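You operate a simulated robot arm through the tools that you are given. There is no shell and no other tool. Be economical: measure what you need, move in short steps, check, and stop when the job is done.

You are at the controls of a simulated two-armed robot. One attempt, no reset.

TASK
On the basin side of the work table, fold the teal towel in half and then in half again.

Only the result counts: the job must be done as asked and must still hold three seconds after the hand-in. Knocking over, shifting, dropping, spilling or breaking anything else fails it. Flat cloth is picked up by pressing the open fingertips on it (5 to 10 N) and closing them slowly along it; thin cloth reads only 2 to 8 mm in the jaws.

THE ROBOT
Two 7-joint arms with two-finger grippers on one trunk, on a base that drives. Base frame: it is fixed to the floor where the robot stands at the start and does not move with it; the origin is under the middle of the robot, x ahead of it, y to its left, z up; the surface under the hand at the start is at about z = 0.78. Units: m, degrees, N and s.
The left shoulder is at the start at [0.078, 0.151, 0.963], the right one opposite. With the tool pointing down near the work surface each hand reaches from about 0.3 to 0.8 m from the robot's upright axis, wherever it stands, measured 20 degrees to its own side. Places, roughly: basin side of the work table [0.6, 0.2, 0.8]; teal towel [0.5, -0.1, 0.8]. Payload 2.54 kg a hand.
The tool frame of a hand sits at the grasp point between the pads (the TCP): z along the fingers, y along the line on which they close. The tips reach 0.03 m beyond it. Largest opening 0.116 m; the body of the gripper starts 0.095 m behind the TCP.
Orientation is told as [roll, pitch, yaw] about the base's x, y, z axes, in that order, counted from this pose: with the fingers straight down and closing along the base's y, the tool's x points along the base's -x, its y along +y and its z along -z.

THE INTERFACE
- The arms move only by the tool drive_tool. It takes "left_targets", "right_targets" or both (then of equal length, played together; a hand with none holds still); each is a list of rows, each a list of 3 entries, a list of its own where there are three numbers: the finger opening in mm, from 0 to 116, then the shift along the tool's x, y, z in mm, then the turn, a rotation vector about the tool's x, y, z in degrees. In form: [[fingers, [tx, ty, tz], [wx, wy, wz]], ...]. A call has 1 to 12 rows; each row shifts and turns the commanded pose from where the row before left it, along the tool's axes as they then stand. Each row takes 0.2 s and may step no farther than 0.05 m and 8.6 degrees from the row before; otherwise, or with a gripper value out of range, the whole call is refused. A pose out of reach is approached as far as the arm can. The call stops where the force on the tool passes 40 N (or 10 N more than at its start, if that is more) or the arm is blocked; 0.2 s more then pass. Each finger travels about 0.072 m/s and halts on what it meets, pressing with about 32 N; the grip force reading is that of the motor and also rises with nothing between the fingers. The clock runs only during rows and for 0.2 s after the last one: add rows that do not move to give the fingers time. The reply holds the time, the measured pose of the TCP, the force on the tool along the base axes, the opening and the grip force, in the units named above and with some noise, with the torque about the TCP (base axes, N m) and any sound that the robot's microphone picked up, and new pictures: "show" is both (left out), scene, wrist or none (wrist: the cameras of the hands that moved).
- Cameras (640 x 400 px; columns grow to the right, rows downward): "scene" is now at [0.161, -0.0067, 1.1028]; the picture's right is [-0.08, -1.00, 0.00], its down [-0.37, 0.03, -0.93] and it looks along [0.92, -0.07, -0.38] (base axes); focal length 234 px, centre (320, 200). "left" rides on the left gripper at [0.069, 0.015, -0.122] in its tool frame; the picture's right is [-0.21, 0.98, 0.00], its down [-0.83, -0.18, -0.53] and it looks along [-0.52, -0.11, 0.85] (tool axes); focal length 251 px, centre (320, 200). "right" rides on the right gripper at [0.069, -0.015, -0.122] in its tool frame; the picture's right is [0.21, 0.98, 0.00], its down [-0.83, 0.18, -0.53] and it looks along [-0.52, 0.11, 0.85] (tool axes); focal length 251 px, centre (320, 200). There is no depth. A picture from a camera that has moved, and an enlarged one, comes with that camera's place and axes in the base frame and with its lens.
- raise_lower(by): slides the trunk up (or, below 0, down) by that many m; the arms and the scene camera ride with it, the base frame stays. It gives what a move gives, with no picture.
- roll_base(legs): drives the robot by 1 to 6 legs, each [ahead, left, turn to the left] in m, m and degrees, along the robot's own axes; the way and the turn of a leg run together, so that a leg with both is an arc; at most 1.5 m and 180 degrees a leg. The arms and the cameras ride along, it lands a little off, and it stops where it bumps. It gives what a move gives, and a new picture of the scene camera.
- turn_head(pan, tilt): turns the head with the scene camera to pan (to the left, within 80 degrees either way) and tilt (down, from -29 to 69), counted from straight ahead of the robot. It gives what a move gives, and a new picture of the scene camera.
- inspect(camera, box): a new picture of the part [left, top, right, bottom] of that camera's present view, enlarged. The clock stands still meanwhile.
- sign_off(): hands the job in; it is judged then, once.

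Go step by step. Nothing tells you exact positions but the pictures and the camera data: compare them with the known pose of the tool, close in by small moves and look again before you grip or let go. The budget is 120 turns and 260 pictures, counting those below and the enlarged ones. Unless the task says otherwise, let go and move clear before handing in, and close with one line.

The tools are called by a JSON object that holds its "method" and its "body". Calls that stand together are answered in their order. drive_tool: Moves the arms, as the interface text tells. Its arguments: {"type":"object","properties":{"left_targets":{"type":"array"},"right_targets":{"type":"array"},"show":{"type":"string","enum":["both","scene","wrist","none"]}},"required":[]} The other tools are called the same way: raise_lower (by) slides the trunk up or down; roll_base (legs) drives the base; turn_head (pan, tilt) turns the head that bears the scene camera; inspect (camera, box) takes an enlarged picture of a part of a camera's view; sign_off () hands the job in.

At the start:

```text
clock: 0.0
left_position: [0.3885, 0.1251, 1.0264]
left_tcp_rot: [0.0, -0.1, 0.1]
left_contact_force: [-0.2, 0.1, 0.3]
left_wrist_torque: [0.0, 0.03, -0.02]
left_finger_gap: 0.1159
left_grasp_force: 0.0
right_position: [0.4332, -0.2114, 0.9218]
right_tcp_rot: [0.0, 0.0, 0.0]
right_contact_force: [0.2, 0.3, 0.6]
right_wrist_torque: [0.03, 0.0, 0.03]
right_finger_gap: 0.1159
right_grasp_force: 0.0
trunk travel left (down, up): [-0.2, 0.089]
robot x, y, heading: [0.0002, -0.0043, 0.1]
head pan, tilt: [-4.6, 22.0]
```

scene: 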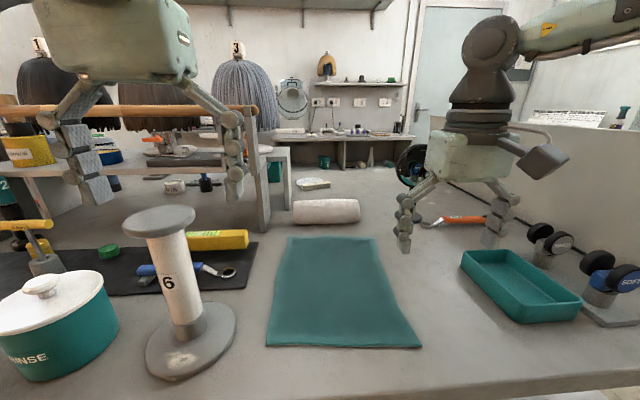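
right: 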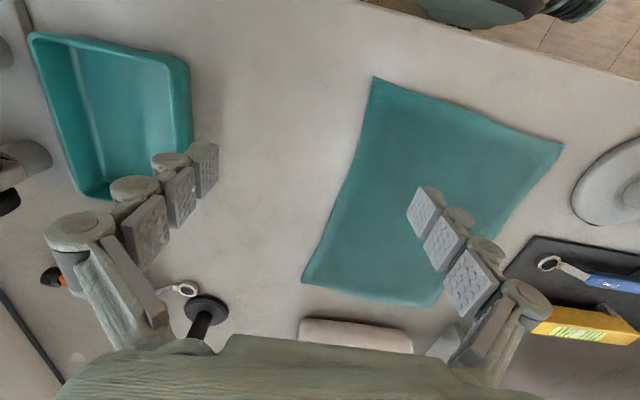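
left: 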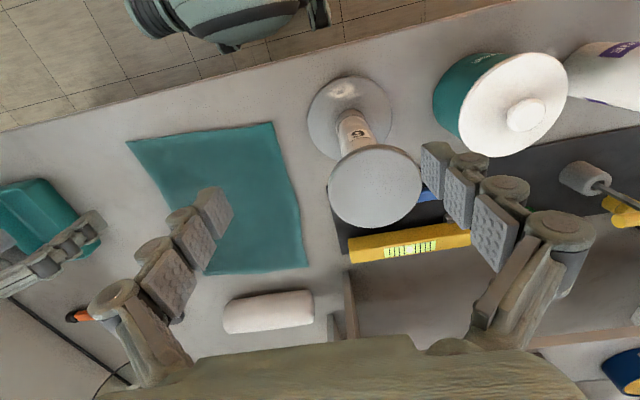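

The teal towel lies flat, about 0.30 m in x (0.39–0.69) by 0.22 m in y (−0.18 to 0.05). A tall paper-roll stand is just left of its near-left corner, and a rolled white towel lies beyond its far edge. I'll bring both hands high over the far corners and check their positions.

{"method": "drive_tool", "body": {"left_targets": [[60, [0, -37, 0], [0, 0, 0]], [40, [0, -37, 0], [0, 0, 0]], [40, [0, -36, 0], [0, 0, 0]], [40, [-46, 0, 0], [0, 0, 0]], [40, [-46, 0, 0], [0, 0, 0]], [40, [-46, 0, 0], [0, 0, 0]], [40, [-46, 0, 0], [0, 0, 0]], [40, [-46, 0, 0], [0, 0, 0]], [40, [-46, 0, 0], [0, 0, 0]], [40, [0, 0, 40], [0, 0, 0]], [40, [0, 0, 40], [0, 0, 0]], [40, [0, 0, 40], [0, 0, 0]]], "right_targets": [[60, [-45, 10, 0], [0, 0, 0]], [40, [-45, 10, 0], [0, 0, 0]], [40, [-45, 10, 0], [0, 0, 0]], [40, [-45, 10, 0], [0, 0, 0]], [40, [-45, 10, 0], [0, 0, 0]], [40, [0, 0, 0], [0, 0, 0]], [40, [0, 0, 0], [0, 0, 0]], [40, [0, 0, 0], [0, 0, 0]], [40, [0, 0, 0], [0, 0, 0]], [40, [0, 0, 0], [0, 0, 0]], [40, [0, 0, 10], [0, 0, 0]], [40, [0, 0, 10], [0, 0, 0]]]}}

{"method": "turn_head", "body": {"pan": -5, "tilt": 35}}

```text
clock: 2.6
left_position: [0.659, 0.0136, 0.93]
left_tcp_rot: [-0.1, -1.8, 0.1]
left_contact_force: [-0.4, 0.2, -0.9]
left_wrist_torque: [-0.05, 0.03, 0.01]
left_finger_gap: 0.04
left_grasp_force: 0.1
right_position: [0.6188, -0.1903, 0.9015]
right_tcp_rot: [0.3, -0.5, 0.0]
right_contact_force: [0.0, 0.7, 0.4]
right_wrist_torque: [-0.06, 0.06, 0.03]
right_finger_gap: 0.0403
right_grasp_force: 0.1
right hand out of reach, approached as far as the arm can: row 4, 5
trunk travel left (down, up): [-0.2, 0.089]
robot x, y, heading: [0.001, -0.0, 0.1]
head pan, tilt: [-4.6, 22.0]
camera scene: at [0.155, -0.0093, 1.1081], right [-0.08, -1.0, 0.0], down [-0.37, 0.03, -0.93], along [0.93, -0.07, -0.37], focal length 234 px, centre (320, 200)
camera right: at [0.5488, -0.205, 1.0222], right [-0.21, 0.98, 0.0], down [0.82, 0.18, 0.54], along [0.53, 0.12, -0.84], focal length 251 px, centre (320, 200)
camera left: at [0.5869, 0.0275, 1.0472], right [0.21, 0.98, 0.01], down [0.81, -0.18, 0.56], along [0.55, -0.11, -0.83], focal length 251 px, centre (320, 200)
```

scene: 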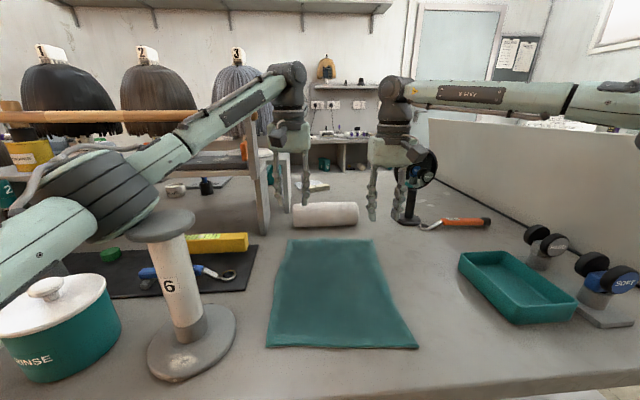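
right: 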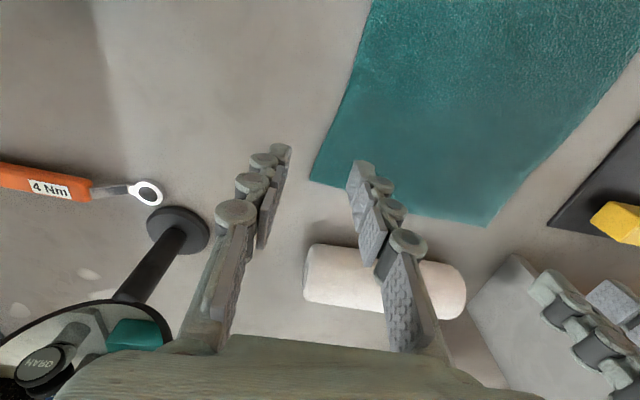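
left: 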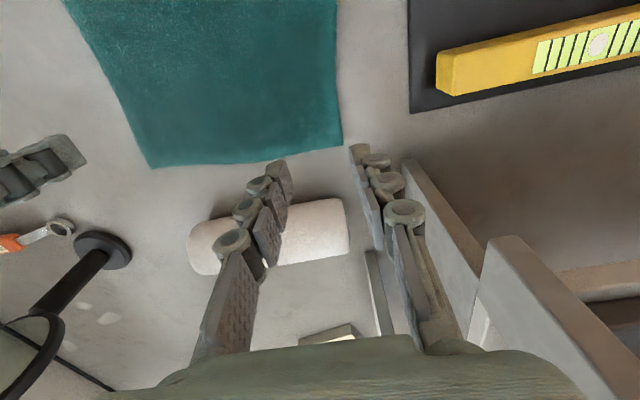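

```text
clock: 3.4
left_position: [0.6579, 0.0165, 0.9239]
left_tcp_rot: [0.0, -1.8, 0.2]
left_contact_force: [0.8, -0.2, -0.7]
left_wrist_torque: [-0.01, 0.02, 0.0]
left_finger_gap: 0.0401
left_grasp_force: 0.0
right_position: [0.6165, -0.1864, 0.8993]
right_tcp_rot: [-0.1, -0.6, 0.1]
right_contact_force: [0.9, 0.1, -0.3]
right_wrist_torque: [-0.03, 0.03, 0.0]
right_finger_gap: 0.04
right_grasp_force: 0.1
trunk travel left (down, up): [-0.2, 0.089]
robot x, y, heading: [-0.0011, -0.0005, 0.1]
head pan, tilt: [-5.0, 35.0]
camera scene: at [0.1482, -0.0064, 1.084], right [-0.09, -1.0, 0.0], down [-0.56, 0.05, -0.83], along [0.82, -0.07, -0.56], focal length 234 px, centre (320, 200)
```

scene: 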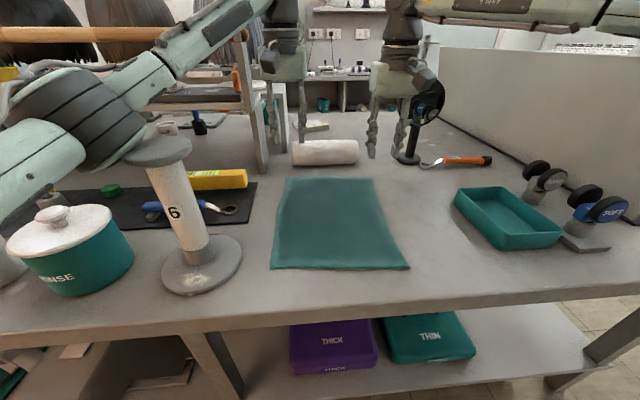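

The left elbow looks close to the paper-roll stand, so I'll check that clearance before going lower.

{"method": "turn_head", "body": {"pan": 35, "tilt": 30}}

```text
clock: 4.4
left_position: [0.6576, 0.0178, 0.9232]
left_tcp_rot: [-0.2, -1.6, 0.2]
left_contact_force: [0.1, 0.7, -0.4]
left_wrist_torque: [-0.02, -0.01, -0.01]
left_finger_gap: 0.0399
left_grasp_force: 0.1
right_position: [0.616, -0.1857, 0.8998]
right_tcp_rot: [0.0, -0.7, 0.0]
right_contact_force: [-0.4, 0.6, 0.3]
right_wrist_torque: [0.03, 0.01, -0.03]
right_finger_gap: 0.0398
right_grasp_force: 0.1
trunk travel left (down, up): [-0.2, 0.089]
robot x, y, heading: [0.0005, 0.0041, 0.2]
head pan, tilt: [35.0, 30.0]
camera scene: at [0.134, 0.0544, 1.0916], right [0.57, -0.82, 0.01], down [-0.4, -0.29, -0.87], along [0.71, 0.5, -0.49], focal length 234 px, centre (320, 200)
```

scene: 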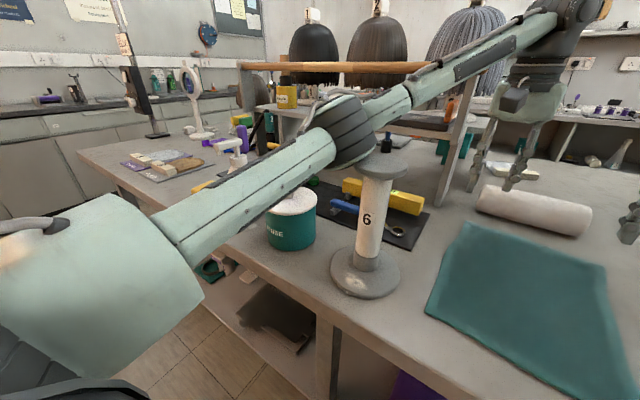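

The left elbow is within about a centimetre of the stand's top disc, so that arm posture is unsafe. I'll retrace the left hand's path, pull both hands back, raise the trunk and look to the right before moving the base.

{"method": "drive_tool", "body": {"left_targets": [[40, [0, 0, -40], [0, 0, 0]], [40, [0, 0, -40], [0, 0, 0]], [40, [0, 0, -30], [0, 0, 0]], [40, [46, 0, 0], [0, 0, 0]], [40, [46, 0, 0], [0, 0, 0]], [40, [46, 0, 0], [0, 0, 0]], [40, [46, 0, 0], [0, 0, 0]], [40, [46, 0, 0], [0, 0, 0]], [40, [46, 0, 0], [0, 0, 0]]], "right_targets": [[40, [0, 0, -10], [0, 0, 0]], [40, [0, 0, 0], [0, 0, 0]], [40, [0, 0, 0], [0, 0, 0]], [40, [40, 0, 0], [0, 0, 0]], [40, [40, 0, 0], [0, 0, 0]], [40, [40, 0, 0], [0, 0, 0]], [40, [40, 0, 0], [0, 0, 0]], [40, [40, 0, 0], [0, 0, 0]], [40, [0, 0, 0], [0, 0, 0]]], "show": "scene"}}

{"method": "raise_lower", "body": {"by": 0.085}}

{"method": "turn_head", "body": {"pan": -60, "tilt": 35}}

```text
clock: 6.4
left_position: [0.3878, 0.0142, 1.0163]
left_tcp_rot: [0.1, 0.0, 0.0]
left_contact_force: [0.2, -0.7, 0.7]
left_wrist_torque: [0.01, -0.02, -0.02]
left_finger_gap: 0.0399
left_grasp_force: 0.0
right_position: [0.4229, -0.1882, 0.9027]
right_tcp_rot: [0.0, 0.1, 0.1]
right_contact_force: [-0.3, 0.5, 0.0]
right_wrist_torque: [0.03, 0.02, 0.02]
right_finger_gap: 0.0401
right_grasp_force: 0.1
trunk travel left (down, up): [-0.2, 0.089]
robot x, y, heading: [-0.0021, -0.0002, 0.1]
head pan, tilt: [35.0, 30.0]
camera scene: at [0.1424, 0.0526, 1.0901], right [0.57, -0.82, 0.0], down [-0.41, -0.29, -0.87], along [0.71, 0.5, -0.5], focal length 234 px, centre (320, 200)
```

scene: 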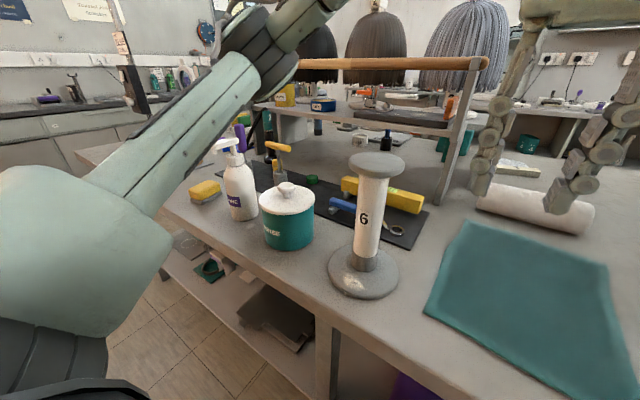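

```text
clock: 7.6
left_position: [0.3885, 0.0147, 1.1006]
left_tcp_rot: [0.0, 0.0, -0.1]
left_contact_force: [-0.3, 0.0, -0.8]
left_wrist_torque: [0.02, 0.01, -0.01]
left_finger_gap: 0.0402
left_grasp_force: 0.1
right_position: [0.4234, -0.1869, 0.9876]
right_tcp_rot: [0.0, -0.1, 0.0]
right_contact_force: [0.1, -0.7, -0.6]
right_wrist_torque: [-0.04, -0.02, 0.0]
right_finger_gap: 0.04
right_grasp_force: 0.1
trunk travel left (down, up): [-0.285, 0.004]
robot x, y, heading: [-0.0001, -0.0032, -0.2]
head pan, tilt: [35.0, 30.0]
```

```text
clock: 9.3
left_position: [0.3876, 0.0152, 1.1007]
left_tcp_rot: [-0.1, -0.1, -0.1]
left_contact_force: [0.1, -0.2, -0.1]
left_wrist_torque: [-0.03, 0.0, 0.02]
left_finger_gap: 0.04
left_grasp_force: 0.1
right_position: [0.4229, -0.1879, 0.9877]
right_tcp_rot: [0.0, 0.0, 0.1]
right_contact_force: [0.5, 0.1, -0.5]
right_wrist_torque: [-0.01, 0.02, 0.0]
right_finger_gap: 0.04
right_grasp_force: 0.0
trunk travel left (down, up): [-0.285, 0.004]
robot x, y, heading: [0.0028, -0.0007, -0.0]
head pan, tilt: [-60.0, 35.0]
camera scene: at [0.1126, -0.0755, 1.1673], right [-0.87, -0.5, 0.0], down [-0.29, 0.5, -0.82], along [0.41, -0.71, -0.57], focal length 234 px, centre (320, 200)
```

scene: 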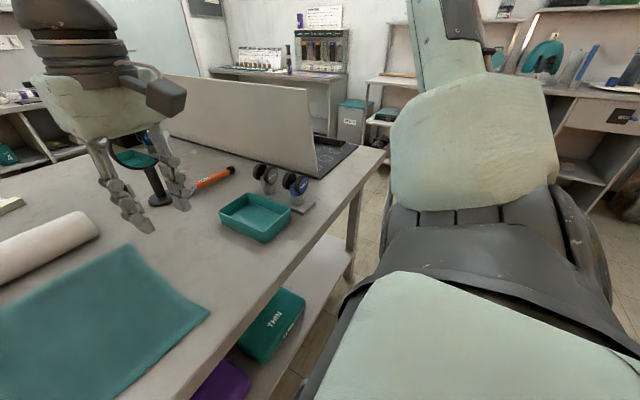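

The table runs to about y=−1.0 and the low panel only starts at x≥0.47. That leaves room to shift the robot right and turn it a little left, so the left arm works clear of the stand.

{"method": "roll_base", "body": {"legs": [[0, -0.36, 0], [0, 0, 14]]}}

{"method": "turn_head", "body": {"pan": 10, "tilt": 35}}

```text
clock: 14.2
left_position: [0.3729, -0.2502, 1.0997]
left_tcp_rot: [0.0, 0.0, 14.2]
left_contact_force: [0.2, 0.8, -0.1]
left_wrist_torque: [-0.02, -0.01, 0.06]
left_finger_gap: 0.0401
left_grasp_force: 0.0
right_position: [0.457, -0.4389, 0.9877]
right_tcp_rot: [0.1, 0.0, 14.2]
right_contact_force: [0.2, 0.7, -0.6]
right_wrist_torque: [-0.04, -0.02, 0.01]
right_finger_gap: 0.0398
right_grasp_force: 0.0
trunk travel left (down, up): [-0.285, 0.004]
robot x, y, heading: [0.001, -0.3585, 14.0]
head pan, tilt: [-60.0, 35.0]
camera scene: at [0.1278, -0.4054, 1.1673], right [-0.72, -0.7, 0.0], down [-0.4, 0.41, -0.82], along [0.57, -0.59, -0.57], focal length 234 px, centre (320, 200)
```

scene: 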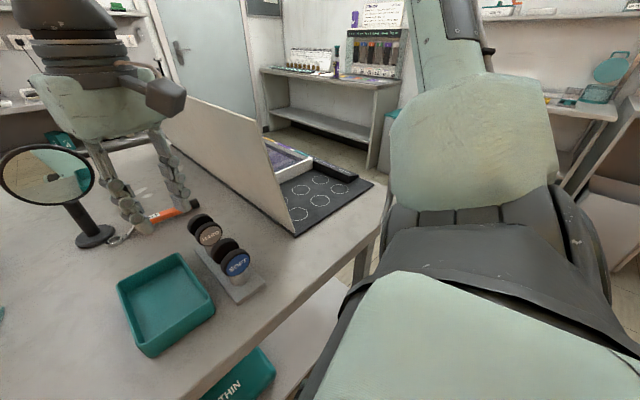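

```text
clock: 15.6
left_position: [0.3736, -0.2496, 1.1017]
left_tcp_rot: [0.1, 0.1, 14.1]
left_contact_force: [0.2, -0.6, -0.3]
left_wrist_torque: [0.0, 0.0, 0.02]
left_finger_gap: 0.0398
left_grasp_force: 0.0
right_position: [0.4562, -0.4377, 0.9882]
right_tcp_rot: [0.0, 0.0, 14.1]
right_contact_force: [0.8, 0.3, 0.0]
right_wrist_torque: [-0.01, -0.02, 0.02]
right_finger_gap: 0.04
right_grasp_force: 0.0
trunk travel left (down, up): [-0.285, 0.004]
robot x, y, heading: [-0.0013, -0.3574, 14.0]
head pan, tilt: [10.0, 35.0]
camera scene: at [0.147, -0.3065, 1.1673], right [0.41, -0.91, 0.0], down [-0.52, -0.23, -0.82], along [0.75, 0.33, -0.57], focal length 234 px, centre (320, 200)
```

scene: 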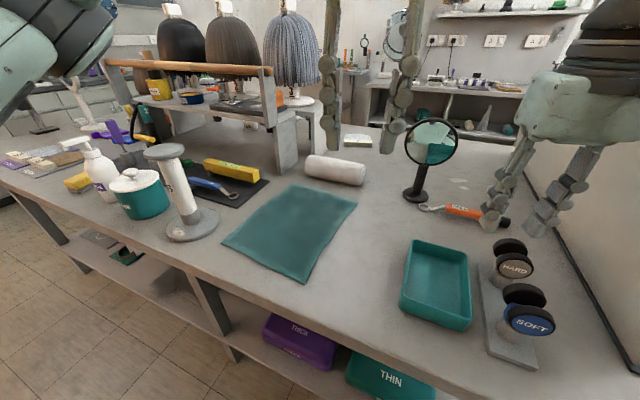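

The whole towel is in view, with a magnifier at about (0.78, −0.33) and a rack post at about (0.78, 0.09). I'll turn both hands to match the towel and bring them high above the far corners, watching the arms.

{"method": "drive_tool", "body": {"left_targets": [[40, [0, 0, 0], [0, 0, 6]], [40, [0, 0, 0], [0, 0, 6]], [40, [0, 0, 0], [0, 0, 6]], [40, [-35.2, 34.5, 0], [0, 0, 0]], [40, [-35.2, 34.5, 0], [0, 0, 0]], [40, [-35.2, 34.5, 0], [0, 0, 0]], [40, [-35.2, 34.5, 0], [0, 0, 0]], [40, [-35.2, 34.5, 0], [0, 0, 0]], [40, [-35.2, 34.5, 0], [0, 0, 0]], [40, [-35.2, 34.5, 0], [0, 0, 0]], [40, [-35.2, 34.5, 0], [0, 0, 0]], [40, [0, 0, 30], [0, 0, 0]]], "right_targets": [[40, [0, 0, 0], [0, 0, 6]], [40, [0, 0, 0], [0, 0, 6]], [40, [0, 0, 0], [0, 0, 6]], [40, [-23, 36.7, 0], [0, 0, 0]], [40, [-23, 36.7, 0], [0, 0, 0]], [40, [-23, 36.7, 0], [0, 0, 0]], [40, [-23, 36.7, 0], [0, 0, 0]], [40, [-23, 36.7, 0], [0, 0, 0]], [40, [-23, 36.7, 0], [0, 0, 0]], [40, [-23, 36.7, 0], [0, 0, 0]], [40, [-23, 36.7, 0], [0, 0, 0]], [40, [0, 0, 0], [0, 0, 0]]]}}

```text
clock: 18.2
left_position: [0.6408, -0.0016, 1.0661]
left_tcp_rot: [0.0, 0.1, -3.9]
left_contact_force: [0.5, -0.1, 0.8]
left_wrist_torque: [0.08, 0.0, -0.01]
left_finger_gap: 0.0401
left_grasp_force: 0.1
left hand out of reach, approached as far as the arm can: row 11
right_position: [0.536, -0.3366, 0.9864]
right_tcp_rot: [-0.1, -0.1, -3.9]
right_contact_force: [0.1, 0.0, -0.2]
right_wrist_torque: [0.03, 0.01, -0.02]
right_finger_gap: 0.04
right_grasp_force: 0.2
right hand out of reach, approached as far as the arm can: row 7, 8, 9, 10, 11
trunk travel left (down, up): [-0.285, 0.004]
robot x, y, heading: [-0.002, -0.3627, 14.1]
head pan, tilt: [10.0, 35.0]
camera scene: at [0.1476, -0.3069, 1.1672], right [0.41, -0.91, 0.0], down [-0.52, -0.23, -0.82], along [0.75, 0.33, -0.57], focal length 234 px, centre (320, 200)
camera right: at [0.4665, -0.3463, 1.109], right [-0.15, 0.99, 0.0], down [0.84, 0.12, 0.53], along [0.53, 0.08, -0.85], focal length 251 px, centre (320, 200)
camera left: at [0.5737, 0.0173, 1.1879], right [0.28, 0.96, 0.0], down [0.81, -0.24, 0.53], along [0.51, -0.15, -0.85], focal length 251 px, centre (320, 200)
```

scene: 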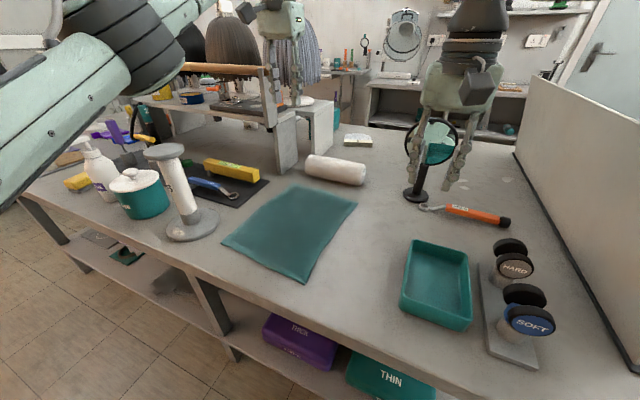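
right: 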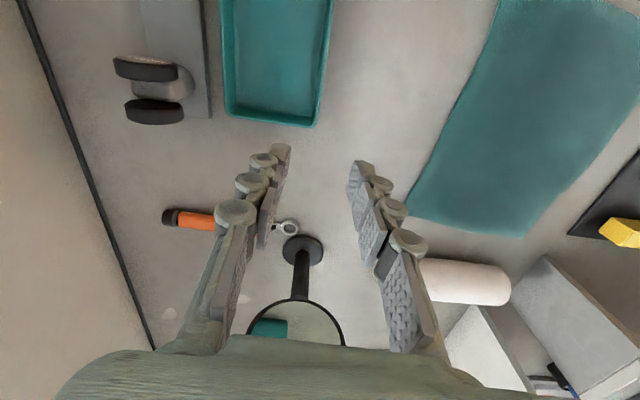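
left: 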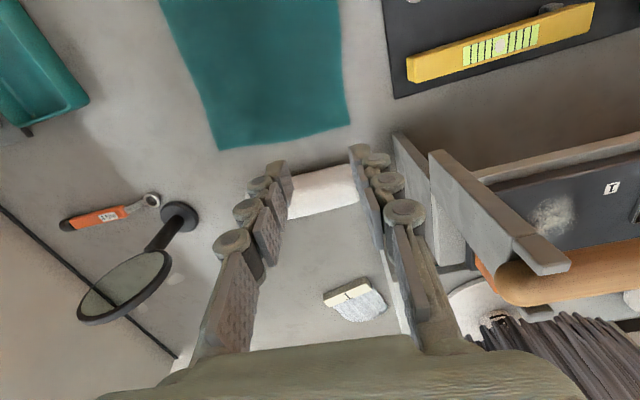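

The left hand got there, but the right stopped at (0.536, −0.336), which looks like a limit at this height. I'll lower the right hand some, then slide it left.

{"method": "drive_tool", "body": {"right_targets": [[40, [0, 0, 30], [0, 0, 0]], [40, [0, 0, 30], [0, 0, 0]], [40, [0, 35, 0], [0, 0, 0]], [40, [0, 35, 10], [0, 0, 0]], [40, [0, 35, 10], [0, 0, 0]], [40, [0, 35, 10], [0, 0, 0]], [40, [0, 35, 0], [0, 0, 0]], [40, [-30, 0, 10], [0, 0, 0]], [40, [-30, 0, 0], [0, 0, 0]], [40, [-30, 0, 0], [0, 0, 0]], [40, [-30, 0, 0], [0, 0, 0]]], "show": "scene"}}

```text
clock: 20.6
left_position: [0.6409, -0.0011, 1.0654]
left_tcp_rot: [0.0, -0.1, -3.8]
left_contact_force: [-0.5, 0.5, -0.9]
left_wrist_torque: [0.01, -0.03, 0.0]
left_finger_gap: 0.0402
left_grasp_force: 0.1
right_position: [0.6209, -0.3629, 0.9042]
right_tcp_rot: [0.2, -0.1, -3.9]
right_contact_force: [-0.1, 0.0, 0.3]
right_wrist_torque: [-0.03, 0.03, -0.01]
right_finger_gap: 0.04
right_grasp_force: 0.1
right hand out of reach, approached as far as the arm can: row 3, 4, 5, 6, 7, 8, 9, 10, 11
trunk travel left (down, up): [-0.285, 0.004]
robot x, y, heading: [-0.0024, -0.3611, 14.1]
head pan, tilt: [10.0, 35.0]
camera scene: at [0.1471, -0.3066, 1.1672], right [0.41, -0.91, 0.0], down [-0.52, -0.23, -0.82], along [0.75, 0.33, -0.57], focal length 234 px, centre (320, 200)
```

scene: 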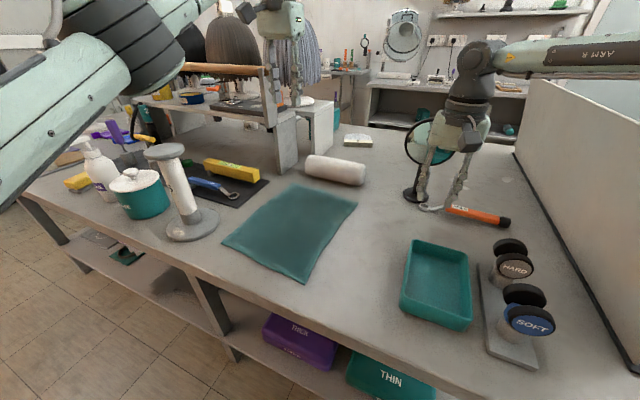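

The stop looks like a joint limit tied to the hand's yaw. I'll turn the right hand counter-clockwise again, in line with the robot's heading, and retry.

{"method": "drive_tool", "body": {"right_targets": [[40, [0, 0, 0], [0, 0, -8]], [40, [0, 0, 0], [0, 0, -8]], [40, [0, 0, 0], [0, 0, -8]], [40, [0, 38, 0], [0, 0, 0]], [40, [-10, 38, 0], [0, 0, 0]], [40, [-20, 38, 0], [0, 0, 0]], [40, [-20, 38, 0], [0, 0, 0]], [40, [-20, 35, 0], [0, 0, 0]]], "show": "scene"}}

```text
clock: 22.4
left_position: [0.6406, -0.0018, 1.0667]
left_tcp_rot: [0.0, 0.1, -3.9]
left_contact_force: [0.0, 0.2, 0.1]
left_wrist_torque: [0.02, 0.04, 0.03]
left_finger_gap: 0.0399
left_grasp_force: 0.0
right_position: [0.5688, -0.3359, 0.9117]
right_tcp_rot: [0.1, -0.1, 20.2]
right_contact_force: [0.4, 0.2, 0.3]
right_wrist_torque: [-0.01, -0.01, 0.01]
right_finger_gap: 0.0397
right_grasp_force: 0.1
right hand out of reach, approached as far as the arm can: row 4, 5, 6, 7, 8
trunk travel left (down, up): [-0.285, 0.004]
robot x, y, heading: [-0.0, -0.3612, 14.2]
head pan, tilt: [10.0, 35.0]
camera scene: at [0.1469, -0.3065, 1.1673], right [0.41, -0.91, 0.0], down [-0.52, -0.23, -0.82], along [0.75, 0.33, -0.57], focal length 234 px, centre (320, 200)
```

scene: 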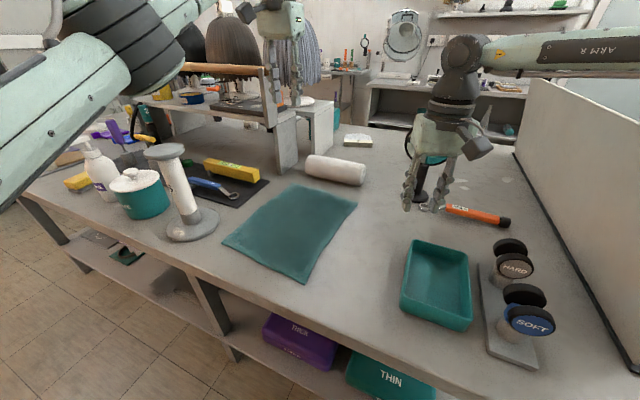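

The right arm seems caught in an elbow-high branch, while the left got through by going sideways first and then forward from a retracted, high pose. I'll repeat that sequence with the right arm.

{"method": "drive_tool", "body": {"right_targets": [[40, [0, 0, -45], [0, 0, 6]], [40, [40, 0, -45], [0, 0, 0]], [40, [40, 0, -20], [0, 0, 0]], [40, [45, 0, -20], [0, 0, 0]], [40, [45, 0, -20], [0, 0, 0]], [40, [0, 0, -20], [0, 0, 0]], [40, [0, 0, 0], [0, 0, 0]]], "show": "none"}}

{"method": "drive_tool", "body": {"right_targets": [[40, [0, 40, 0], [0, 0, 0]], [40, [0, 40, 0], [0, 0, 0]], [40, [0, 30, 0], [0, 0, 0]], [40, [-45, 0, 0], [0, 0, 0]], [40, [-45, 0, 0], [0, 0, 0]], [40, [-45, 0, 0], [0, 0, 0]], [40, [-45, 0, 0], [0, 0, 0]], [40, [-20, 0, 0], [0, 0, 0]]], "show": "scene"}}

```text
refused: row 2 steps farther than a row can; nothing moved
```

```text
clock: 24.2
left_position: [0.6414, -0.0014, 1.0668]
left_tcp_rot: [0.0, 0.0, -3.9]
left_contact_force: [-0.3, -0.4, 0.0]
left_wrist_torque: [-0.01, -0.03, -0.01]
left_finger_gap: 0.0404
left_grasp_force: 0.0
right_position: [0.6348, -0.3707, 0.9212]
right_tcp_rot: [0.1, -0.1, 20.1]
right_contact_force: [0.4, 0.2, 0.1]
right_wrist_torque: [0.0, 0.05, 0.01]
right_finger_gap: 0.04
right_grasp_force: 0.1
right hand out of reach, approached as far as the arm can: row 1, 2, 3, 4, 5, 6, 7, 8
trunk travel left (down, up): [-0.285, 0.004]
robot x, y, heading: [-0.0001, -0.3624, 14.1]
head pan, tilt: [10.0, 35.0]
camera scene: at [0.147, -0.3065, 1.1672], right [0.41, -0.91, 0.0], down [-0.52, -0.23, -0.82], along [0.75, 0.33, -0.57], focal length 234 px, centre (320, 200)
```

scene: 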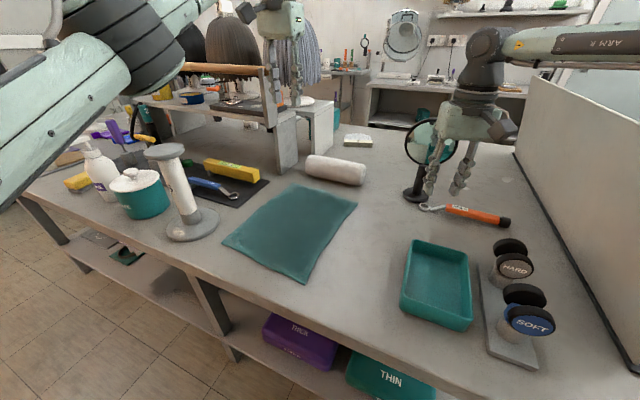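

The first call was refused and the second ran into the same limit. I'll redo the retraction with shorter rows and then look.

{"method": "drive_tool", "body": {"right_targets": [[40, [0, 0, -40], [0, 0, 6]], [40, [40, 0, -20], [0, 0, 0]], [40, [40, 0, -20], [0, 0, 0]], [40, [40, 0, -20], [0, 0, 0]], [40, [40, 0, -20], [0, 0, 0]], [40, [40, 0, -20], [0, 0, 0]], [40, [30, 0, -20], [0, 0, 0]], [40, [0, 0, -20], [0, 0, 0]]], "show": "none"}}

```text
clock: 26.0
left_position: [0.642, -0.0003, 1.066]
left_tcp_rot: [0.0, 0.0, -3.9]
left_contact_force: [-0.1, 0.4, 0.4]
left_wrist_torque: [0.03, -0.02, -0.01]
left_finger_gap: 0.04
left_grasp_force: 0.0
right_position: [0.4108, -0.426, 1.0997]
right_tcp_rot: [0.0, 0.0, 14.1]
right_contact_force: [-0.7, -0.7, -0.2]
right_wrist_torque: [-0.04, 0.03, -0.02]
right_finger_gap: 0.0399
right_grasp_force: 0.2
trunk travel left (down, up): [-0.285, 0.004]
robot x, y, heading: [-0.0009, -0.3605, 13.9]
head pan, tilt: [10.0, 35.0]
```

Retraction worked. Now sideways first, then forward.

{"method": "drive_tool", "body": {"right_targets": [[40, [0, 40, 0], [0, 0, 0]], [40, [0, 40, 0], [0, 0, 0]], [40, [0, 40, 0], [0, 0, 0]], [40, [0, 30, 0], [0, 0, 0]], [40, [-40, 0, 0], [0, 0, 0]], [40, [-40, 0, 0], [0, 0, 0]], [40, [-40, 0, 0], [0, 0, 0]], [40, [-40, 0, 0], [0, 0, 0]], [40, [-40, 0, 0], [0, 0, 0]]], "show": "scene"}}

```text
clock: 28.0
left_position: [0.6409, -0.0007, 1.0672]
left_tcp_rot: [0.0, 0.1, -4.0]
left_contact_force: [0.3, -0.4, 0.4]
left_wrist_torque: [-0.02, -0.01, 0.01]
left_finger_gap: 0.0401
left_grasp_force: 0.0
right_position: [0.5625, -0.3721, 1.0956]
right_tcp_rot: [0.0, 0.1, 14.1]
right_contact_force: [0.2, 0.0, -0.4]
right_wrist_torque: [-0.01, 0.0, 0.01]
right_finger_gap: 0.0399
right_grasp_force: 0.0
right hand out of reach, approached as far as the arm can: row 3, 4, 5, 6, 7, 8, 9
trunk travel left (down, up): [-0.285, 0.004]
robot x, y, heading: [-0.0001, -0.3574, 14.2]
head pan, tilt: [10.0, 35.0]
camera scene: at [0.1475, -0.3066, 1.1671], right [0.41, -0.91, 0.0], down [-0.52, -0.23, -0.82], along [0.75, 0.33, -0.57], focal length 234 px, centre (320, 200)
```

scene: 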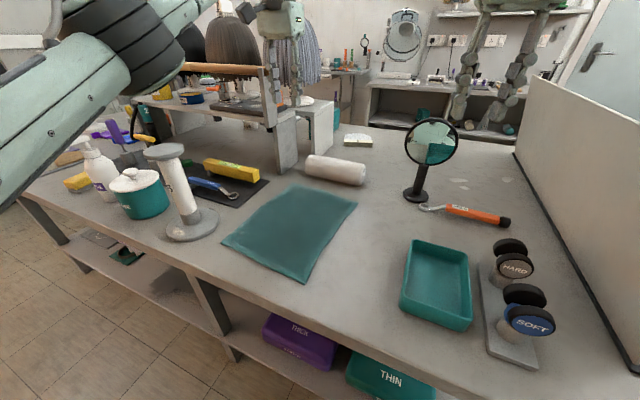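

The limit traces an arc, as if the right upper arm is pinned pointing outwards. I'll back the robot away from the table to get free space and swing the right arm into a better posture there.

{"method": "roll_base", "body": {"legs": [[-0.4, 0, 0]]}}

{"method": "drive_tool", "body": {"right_targets": [[40, [0, -45, 0], [0, 0, 0]], [40, [0, -45, 0], [0, 0, 0]], [40, [0, -45, 0], [0, 0, 0]], [40, [-45, 0, 0], [0, 0, 0]], [40, [-45, 0, 0], [0, 0, 0]], [40, [-45, 0, 0], [0, 0, 0]], [40, [-45, 0, 0], [0, 0, 0]], [40, [0, 45, 0], [0, 0, 0]], [40, [0, 45, 0], [0, 0, 0]], [40, [0, 45, 0], [0, 0, 0]], [40, [0, 45, 0], [0, 0, 0]], [40, [0, 45, 0], [0, 0, 0]]], "show": "scene"}}

```text
clock: 30.5
left_position: [0.2514, -0.0983, 1.0666]
left_tcp_rot: [0.0, 0.1, -3.6]
left_contact_force: [-0.5, -0.1, 0.0]
left_wrist_torque: [0.04, -0.03, -0.03]
left_finger_gap: 0.0402
left_grasp_force: 0.0
right_position: [0.1717, -0.4682, 1.0966]
right_tcp_rot: [0.0, -0.1, 14.3]
right_contact_force: [-0.8, 0.7, -0.2]
right_wrist_torque: [0.02, -0.01, 0.01]
right_finger_gap: 0.0399
right_grasp_force: 0.1
trunk travel left (down, up): [-0.285, 0.004]
robot x, y, heading: [-0.3882, -0.4556, 14.2]
head pan, tilt: [10.0, 35.0]
camera scene: at [-0.2423, -0.4044, 1.1673], right [0.41, -0.91, 0.0], down [-0.52, -0.24, -0.82], along [0.75, 0.34, -0.57], focal length 234 px, centre (320, 200)
```

scene: 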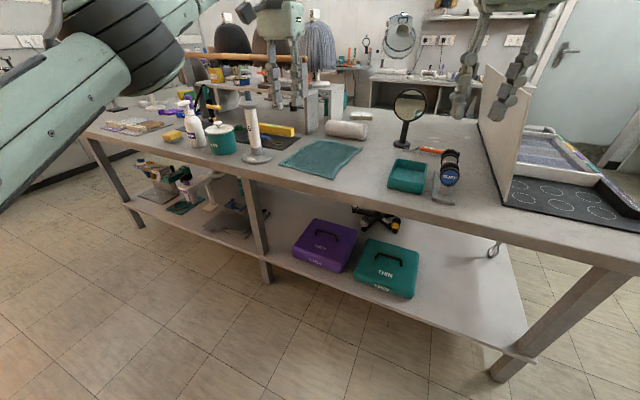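

```text
clock: 33.1
left_position: [0.25, -0.0973, 1.0677]
left_tcp_rot: [0.0, 0.1, -3.7]
left_contact_force: [-0.4, 0.7, -0.4]
left_wrist_torque: [0.02, 0.01, 0.0]
left_finger_gap: 0.0399
left_grasp_force: 0.0
right_position: [0.2319, -0.5045, 1.0829]
right_tcp_rot: [0.0, -0.1, 14.2]
right_contact_force: [-0.4, -0.2, -0.6]
right_wrist_torque: [0.03, -0.04, -0.02]
right_finger_gap: 0.04
right_grasp_force: 0.0
right hand out of reach, approached as far as the arm can: row 6, 7, 8, 9, 10, 11, 12
trunk travel left (down, up): [-0.285, 0.004]
robot x, y, heading: [-0.3906, -0.4545, 14.2]
head pan, tilt: [10.0, 35.0]
camera scene: at [-0.2425, -0.4044, 1.1674], right [0.41, -0.91, 0.0], down [-0.52, -0.24, -0.82], along [0.75, 0.34, -0.57], focal length 234 px, centre (320, 200)
```

scene: 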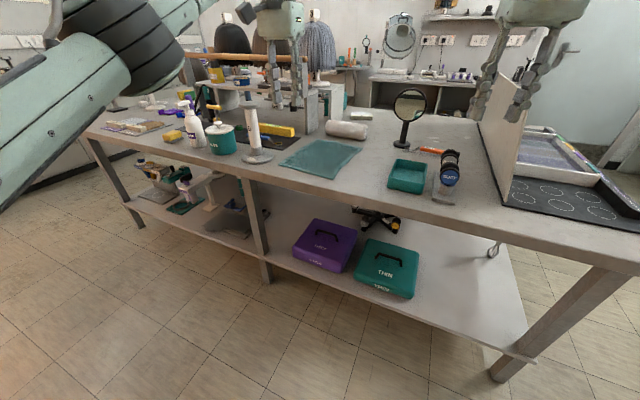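

Still on the same arc at this height, so I'll test whether a lower hand frees the right arm. The area below it is clear.

{"method": "drive_tool", "body": {"right_targets": [[40, [40, 0, 25], [0, 0, 0]], [40, [40, 0, 25], [0, 0, 0]], [40, [40, 0, 25], [0, 0, 0]], [40, [40, 0, 25], [0, 0, 0]], [40, [0, 0, 45], [0, 0, 0]], [40, [0, 0, 45], [0, 0, 0]], [40, [0, 40, 0], [0, 0, 0]], [40, [0, 40, 0], [0, 0, 0]], [40, [0, 40, 0], [0, 0, 0]], [40, [0, 40, 0], [0, 0, 0]]], "show": "none"}}

{"method": "turn_head", "body": {"pan": -50, "tilt": 10}}

```text
clock: 35.3
left_position: [0.25, -0.099, 1.0667]
left_tcp_rot: [0.0, -0.1, -3.7]
left_contact_force: [0.3, 0.3, 0.2]
left_wrist_torque: [0.03, -0.03, -0.01]
left_finger_gap: 0.0398
left_grasp_force: 0.2
right_position: [0.0408, -0.41, 0.8967]
right_tcp_rot: [0.1, -0.2, 14.1]
right_contact_force: [-0.7, -0.8, 1.0]
right_wrist_torque: [0.02, -0.03, 0.02]
right_finger_gap: 0.0398
right_grasp_force: 0.2
right hand out of reach, approached as far as the arm can: row 10
trunk travel left (down, up): [-0.285, 0.004]
robot x, y, heading: [-0.3871, -0.4564, 14.2]
head pan, tilt: [10.0, 35.0]
```

```text
clock: 36.6
left_position: [0.2505, -0.0982, 1.0648]
left_tcp_rot: [0.0, 0.1, -3.7]
left_contact_force: [0.5, -0.5, 0.9]
left_wrist_torque: [0.01, 0.01, 0.02]
left_finger_gap: 0.0402
left_grasp_force: 0.0
right_position: [0.0398, -0.4099, 0.8963]
right_tcp_rot: [0.0, 0.0, 14.3]
right_contact_force: [-0.2, 0.5, -0.1]
right_wrist_torque: [0.0, 0.05, -0.01]
right_finger_gap: 0.0401
right_grasp_force: 0.2
trunk travel left (down, up): [-0.285, 0.004]
robot x, y, heading: [-0.3906, -0.4596, 14.3]
head pan, tilt: [-50.0, 10.0]
camera scene: at [-0.2467, -0.4947, 1.2074], right [-0.58, -0.81, 0.0], down [-0.14, 0.1, -0.98], along [0.8, -0.57, -0.17], focal length 234 px, centre (320, 200)
```

scene: 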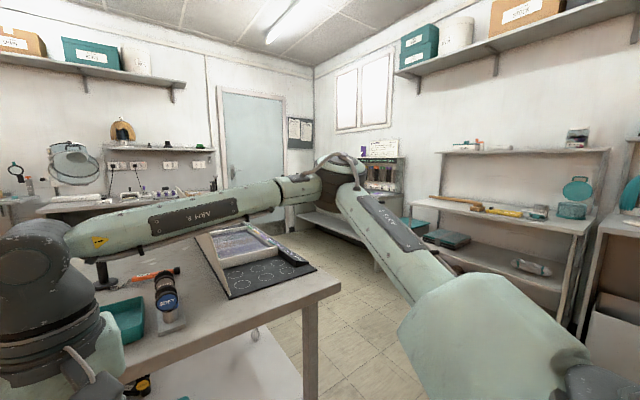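

A lower hand does help, and the elbow sits far out with the forearm pointing left. If wrist rotation is the limit, a larger counter-clockwise hand yaw should free it, so I'll test that here.

{"method": "drive_tool", "body": {"right_targets": [[40, [0, 0, 0], [0, 0, -8]], [40, [0, 0, 0], [0, 0, -8]], [40, [0, 0, 0], [0, 0, -8]], [40, [0, 0, 0], [0, 0, -8]], [40, [0, 0, 0], [0, 0, -8]], [40, [-29, 29, 0], [0, 0, 0]], [40, [-29, 29, 0], [0, 0, 0]], [40, [-29, 29, 0], [0, 0, 0]]], "show": "none"}}

```text
clock: 38.4
left_position: [0.2518, -0.0986, 1.0658]
left_tcp_rot: [0.0, 0.0, -3.7]
left_contact_force: [0.4, 0.6, 0.3]
left_wrist_torque: [-0.03, 0.0, 0.0]
left_finger_gap: 0.0399
left_grasp_force: 0.1
right_position: [0.04, -0.4095, 0.8954]
right_tcp_rot: [-0.1, -0.2, 54.2]
right_contact_force: [-1.6, -0.1, 0.5]
right_wrist_torque: [0.0, -0.02, -0.01]
right_finger_gap: 0.0402
right_grasp_force: 0.1
right hand out of reach, approached as far as the arm can: row 6, 7, 8
trunk travel left (down, up): [-0.285, 0.004]
robot x, y, heading: [-0.3894, -0.4562, 14.3]
head pan, tilt: [-50.0, 10.0]
```

Yaw isn't the limit; sideways motion stops at about y=−0.06 in the robot's frame. I'll restore the yaw and test the forward reach at this low height.

{"method": "drive_tool", "body": {"right_targets": [[40, [0, 0, 0], [0, 0, 8]], [40, [0, 0, 0], [0, 0, 8]], [40, [0, 0, 0], [0, 0, 8]], [40, [0, 0, 0], [0, 0, 8]], [40, [0, 0, 0], [0, 0, 8]], [40, [-45, -10, 0], [0, 0, 0]], [40, [-45, 0, 0], [0, 0, 0]], [40, [-45, 0, 0], [0, 0, 0]], [40, [-45, 0, 0], [0, 0, 0]], [40, [-45, 0, 0], [0, 0, 0]]], "show": "none"}}

{"method": "turn_head", "body": {"pan": -45, "tilt": 15}}

```text
clock: 40.6
left_position: [0.2512, -0.0974, 1.0668]
left_tcp_rot: [0.0, 0.0, -3.7]
left_contact_force: [0.0, -0.1, 0.3]
left_wrist_torque: [-0.01, -0.03, 0.01]
left_finger_gap: 0.04
left_grasp_force: 0.0
right_position: [0.2249, -0.4538, 0.9033]
right_tcp_rot: [0.2, -0.1, 14.2]
right_contact_force: [0.3, 0.5, 0.4]
right_wrist_torque: [0.0, 0.0, 0.0]
right_finger_gap: 0.0399
right_grasp_force: 0.1
right hand out of reach, approached as far as the arm can: row 7, 8, 9, 10
trunk travel left (down, up): [-0.285, 0.004]
robot x, y, heading: [-0.3861, -0.4567, 14.1]
head pan, tilt: [-50.0, 10.0]
```

```text
clock: 41.3
left_position: [0.2519, -0.0965, 1.067]
left_tcp_rot: [0.0, 0.0, -3.7]
left_contact_force: [-0.3, -1.1, -0.8]
left_wrist_torque: [-0.01, -0.07, 0.0]
left_finger_gap: 0.04
left_grasp_force: 0.0
right_position: [0.2235, -0.454, 0.9022]
right_tcp_rot: [0.2, 0.0, 14.2]
right_contact_force: [0.8, -0.2, -0.5]
right_wrist_torque: [-0.02, 0.01, -0.02]
right_finger_gap: 0.0401
right_grasp_force: 0.1
trunk travel left (down, up): [-0.285, 0.004]
robot x, y, heading: [-0.3843, -0.4578, 14.3]
head pan, tilt: [-45.0, 15.0]
camera scene: at [-0.2419, -0.4882, 1.1993], right [-0.51, -0.86, 0.0], down [-0.22, 0.13, -0.97], along [0.83, -0.49, -0.26], focal length 234 px, centre (320, 200)
```

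scene: 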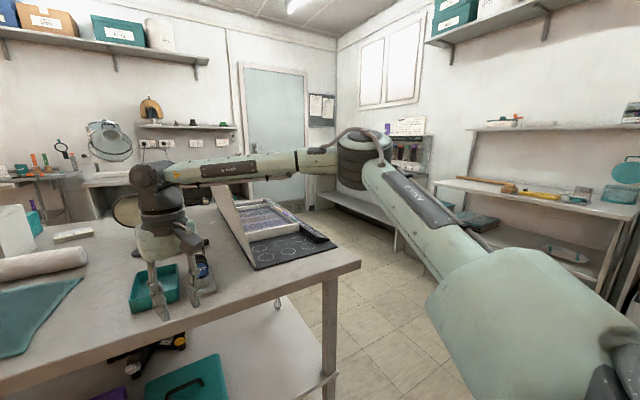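

The upper arm is stuck at about −40° while the elbow is bent near 90°. I'll stretch the arm out on its own side first, well above the table items, so the elbow has to swing, then sweep left.

{"method": "drive_tool", "body": {"right_targets": [[40, [0, 0, -45], [0, 0, 0]], [40, [0, 0, -45], [0, 0, 0]], [40, [0, 0, -30], [0, 0, 0]], [40, [-20, -40, 0], [0, 0, 0]], [40, [-20, -40, 0], [0, 0, 0]], [40, [-20, -40, 0], [0, 0, 0]], [40, [-20, -40, 0], [0, 0, 0]], [40, [-20, -40, 0], [0, 0, 0]], [40, [-40, 0, 0], [0, 0, 0]], [40, [-40, 0, 0], [0, 0, 0]]], "show": "none"}}

{"method": "drive_tool", "body": {"right_targets": [[40, [0, 40, 0], [0, 0, 0]], [40, [0, 40, 0], [0, 0, 0]], [40, [0, 40, 0], [0, 0, 0]], [40, [0, 40, 0], [0, 0, 0]], [40, [0, 40, 0], [0, 0, 0]], [40, [0, 40, 0], [0, 0, 0]]], "show": "scene"}}

```text
clock: 43.5
left_position: [0.2517, -0.0974, 1.0668]
left_tcp_rot: [0.1, 0.0, -3.7]
left_contact_force: [-0.3, 0.3, -0.7]
left_wrist_torque: [-0.04, 0.0, 0.06]
left_finger_gap: 0.0398
left_grasp_force: 0.0
right_position: [0.3727, -0.6434, 0.9979]
right_tcp_rot: [0.0, -0.1, 14.2]
right_contact_force: [0.8, -0.6, -0.2]
right_wrist_torque: [0.0, -0.02, 0.04]
right_finger_gap: 0.0399
right_grasp_force: 0.1
right hand out of reach, approached as far as the arm can: row 2, 3, 9, 10
trunk travel left (down, up): [-0.285, 0.004]
robot x, y, heading: [-0.3882, -0.456, 14.1]
head pan, tilt: [-45.0, 15.0]
```

```text
clock: 44.9
left_position: [0.2507, -0.0966, 1.0663]
left_tcp_rot: [0.0, -0.1, -3.7]
left_contact_force: [-0.1, 0.2, 0.4]
left_wrist_torque: [0.0, -0.03, -0.01]
left_finger_gap: 0.04
left_grasp_force: 0.0
right_position: [0.2486, -0.472, 0.9817]
right_tcp_rot: [0.1, -0.1, 14.2]
right_contact_force: [-0.4, -0.5, -0.3]
right_wrist_torque: [-0.03, 0.02, -0.03]
right_finger_gap: 0.0401
right_grasp_force: 0.0
right hand out of reach, approached as far as the arm can: row 1, 2, 3, 4, 5, 6
trunk travel left (down, up): [-0.285, 0.004]
robot x, y, heading: [-0.3886, -0.4553, 14.3]
head pan, tilt: [-45.0, 15.0]
camera scene: at [-0.2421, -0.4881, 1.1993], right [-0.51, -0.86, 0.0], down [-0.22, 0.13, -0.97], along [0.83, -0.49, -0.26], focal length 234 px, centre (320, 200)
```

scene: 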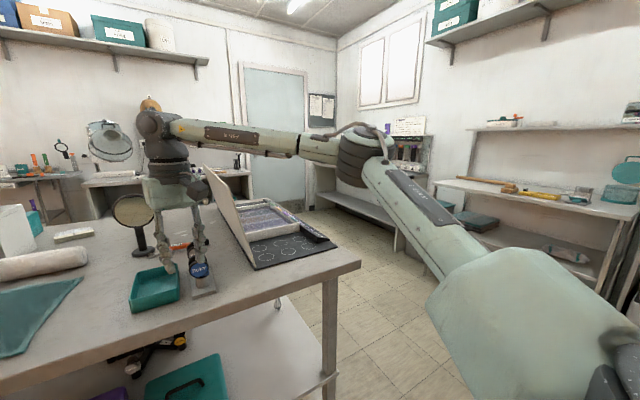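

The right elbow is pinned at about −40° from straight ahead, which tells me its usable zone. If the robot stands near (0.03, −0.33) with a 35° left heading, both hands should reach both ends of the fold and the left elbow stays clear of the stand. I'll tuck the hands in high, then drive there.

{"method": "drive_tool", "body": {"left_targets": [[40, [36, -28, -5], [0, 0, 0]], [40, [36, -28, -5], [0, 0, 0]], [40, [36, -28, -5], [0, 0, 0]], [40, [36, -28, 0], [0, 0, 0]], [40, [36, -28, 0], [0, 0, 0]], [40, [36, -28, 0], [0, 0, 0]]], "right_targets": [[40, [34, 0, -18], [0, 0, 0]], [40, [34, 0, -18], [0, 0, 0]], [40, [34, 0, -18], [0, 0, 0]], [40, [34, 0, -18], [0, 0, 0]], [40, [34, 0, -18], [0, 0, 0]], [40, [0, 0, 0], [0, 0, 0]]], "show": "none"}}

{"method": "turn_head", "body": {"pan": 0, "tilt": 35}}

```text
clock: 46.3
left_position: [0.0249, -0.2521, 1.0824]
left_tcp_rot: [0.0, 0.1, -3.7]
left_contact_force: [-0.9, -0.1, -0.5]
left_wrist_torque: [0.07, -0.02, 0.02]
left_finger_gap: 0.0402
left_grasp_force: 0.0
right_position: [0.0823, -0.5165, 1.0712]
right_tcp_rot: [0.0, 0.0, 14.2]
right_contact_force: [0.4, 0.2, 0.1]
right_wrist_torque: [-0.02, -0.02, 0.04]
right_finger_gap: 0.0402
right_grasp_force: 0.0
trunk travel left (down, up): [-0.285, 0.004]
robot x, y, heading: [-0.387, -0.4598, 14.3]
head pan, tilt: [-45.0, 15.0]
```

```text
clock: 47.4
left_position: [0.0259, -0.252, 1.0812]
left_tcp_rot: [0.0, 0.0, -3.7]
left_contact_force: [0.0, -0.2, 0.5]
left_wrist_torque: [0.01, 0.0, 0.02]
left_finger_gap: 0.0397
left_grasp_force: 0.1
right_position: [0.0816, -0.5152, 1.0714]
right_tcp_rot: [0.0, 0.0, 14.4]
right_contact_force: [0.8, 0.4, -0.9]
right_wrist_torque: [0.02, 0.02, -0.01]
right_finger_gap: 0.0399
right_grasp_force: 0.0
trunk travel left (down, up): [-0.285, 0.004]
robot x, y, heading: [-0.388, -0.4589, 14.1]
head pan, tilt: [0.0, 35.0]
camera scene: at [-0.2368, -0.4189, 1.1673], right [0.25, -0.97, 0.0], down [-0.56, -0.14, -0.82], along [0.79, 0.2, -0.57], focal length 234 px, centre (320, 200)
```

scene: 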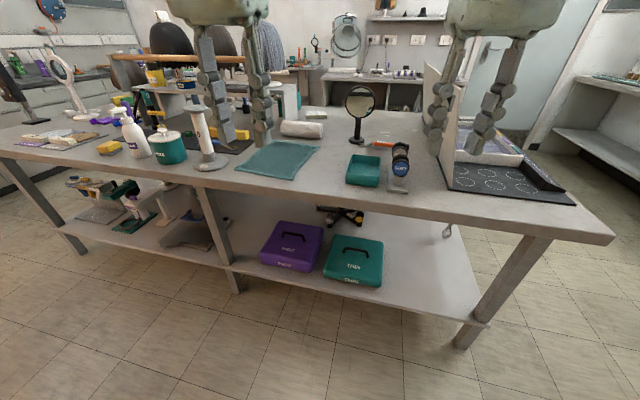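

{"method": "roll_base", "body": {"legs": [[0, 0, 21], [0.33, -0.13, 0]]}}

{"method": "turn_head", "body": {"pan": 0, "tilt": 69}}

```text
clock: 50.9
left_position: [0.2681, -0.03, 1.0815]
left_tcp_rot: [-0.1, 0.0, 17.4]
left_contact_force: [0.0, 0.1, 0.1]
left_wrist_torque: [0.0, -0.01, 0.0]
left_finger_gap: 0.0401
left_grasp_force: 0.0
right_position: [0.4158, -0.2539, 1.0714]
right_tcp_rot: [0.0, 0.0, 35.5]
right_contact_force: [0.3, 1.0, -0.8]
right_wrist_torque: [0.01, -0.01, 0.04]
right_finger_gap: 0.04
right_grasp_force: 0.0
trunk travel left (down, up): [-0.285, 0.004]
robot x, y, heading: [-0.046, -0.371, 35.3]
head pan, tilt: [0.0, 35.0]
camera scene: at [0.0835, -0.2797, 1.1672], right [0.58, -0.82, 0.0], down [-0.47, -0.33, -0.82], along [0.67, 0.47, -0.57], focal length 234 px, centre (320, 200)
```

scene: 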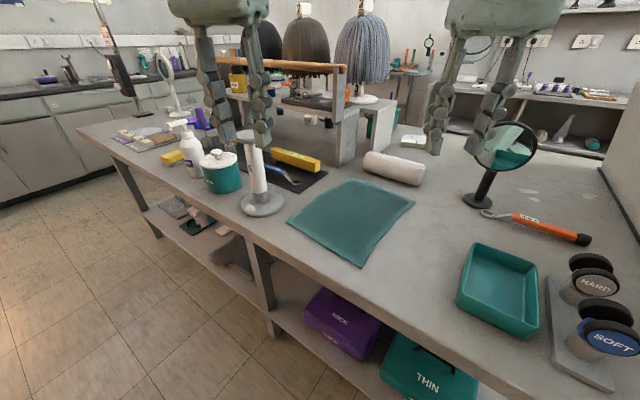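

```text
clock: 51.9
left_position: [0.2681, -0.0301, 1.0798]
left_tcp_rot: [0.0, 0.1, 17.4]
left_contact_force: [0.0, -0.1, 0.0]
left_wrist_torque: [-0.01, 0.01, 0.0]
left_finger_gap: 0.04
left_grasp_force: 0.0
right_position: [0.4154, -0.2549, 1.0728]
right_tcp_rot: [0.0, 0.0, 35.5]
right_contact_force: [-0.2, -0.2, -0.6]
right_wrist_torque: [0.03, 0.02, 0.03]
right_finger_gap: 0.0401
right_grasp_force: 0.1
trunk travel left (down, up): [-0.285, 0.004]
robot x, y, heading: [-0.0441, -0.3712, 35.3]
head pan, tilt: [0.0, 68.8]
camera scene: at [0.0569, -0.2984, 1.1236], right [0.58, -0.82, 0.0], down [-0.76, -0.54, -0.36], along [0.3, 0.21, -0.93], focal length 234 px, centre (320, 200)
```

scene: 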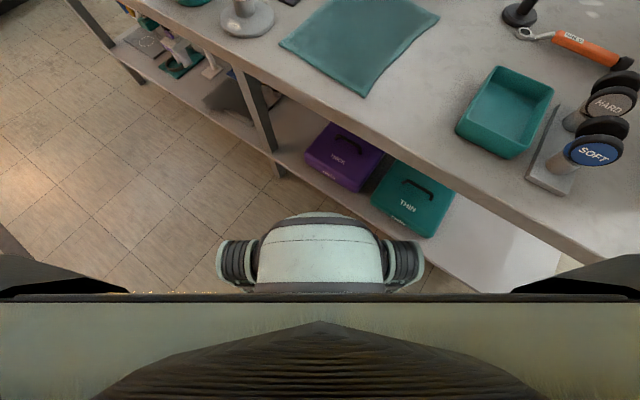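

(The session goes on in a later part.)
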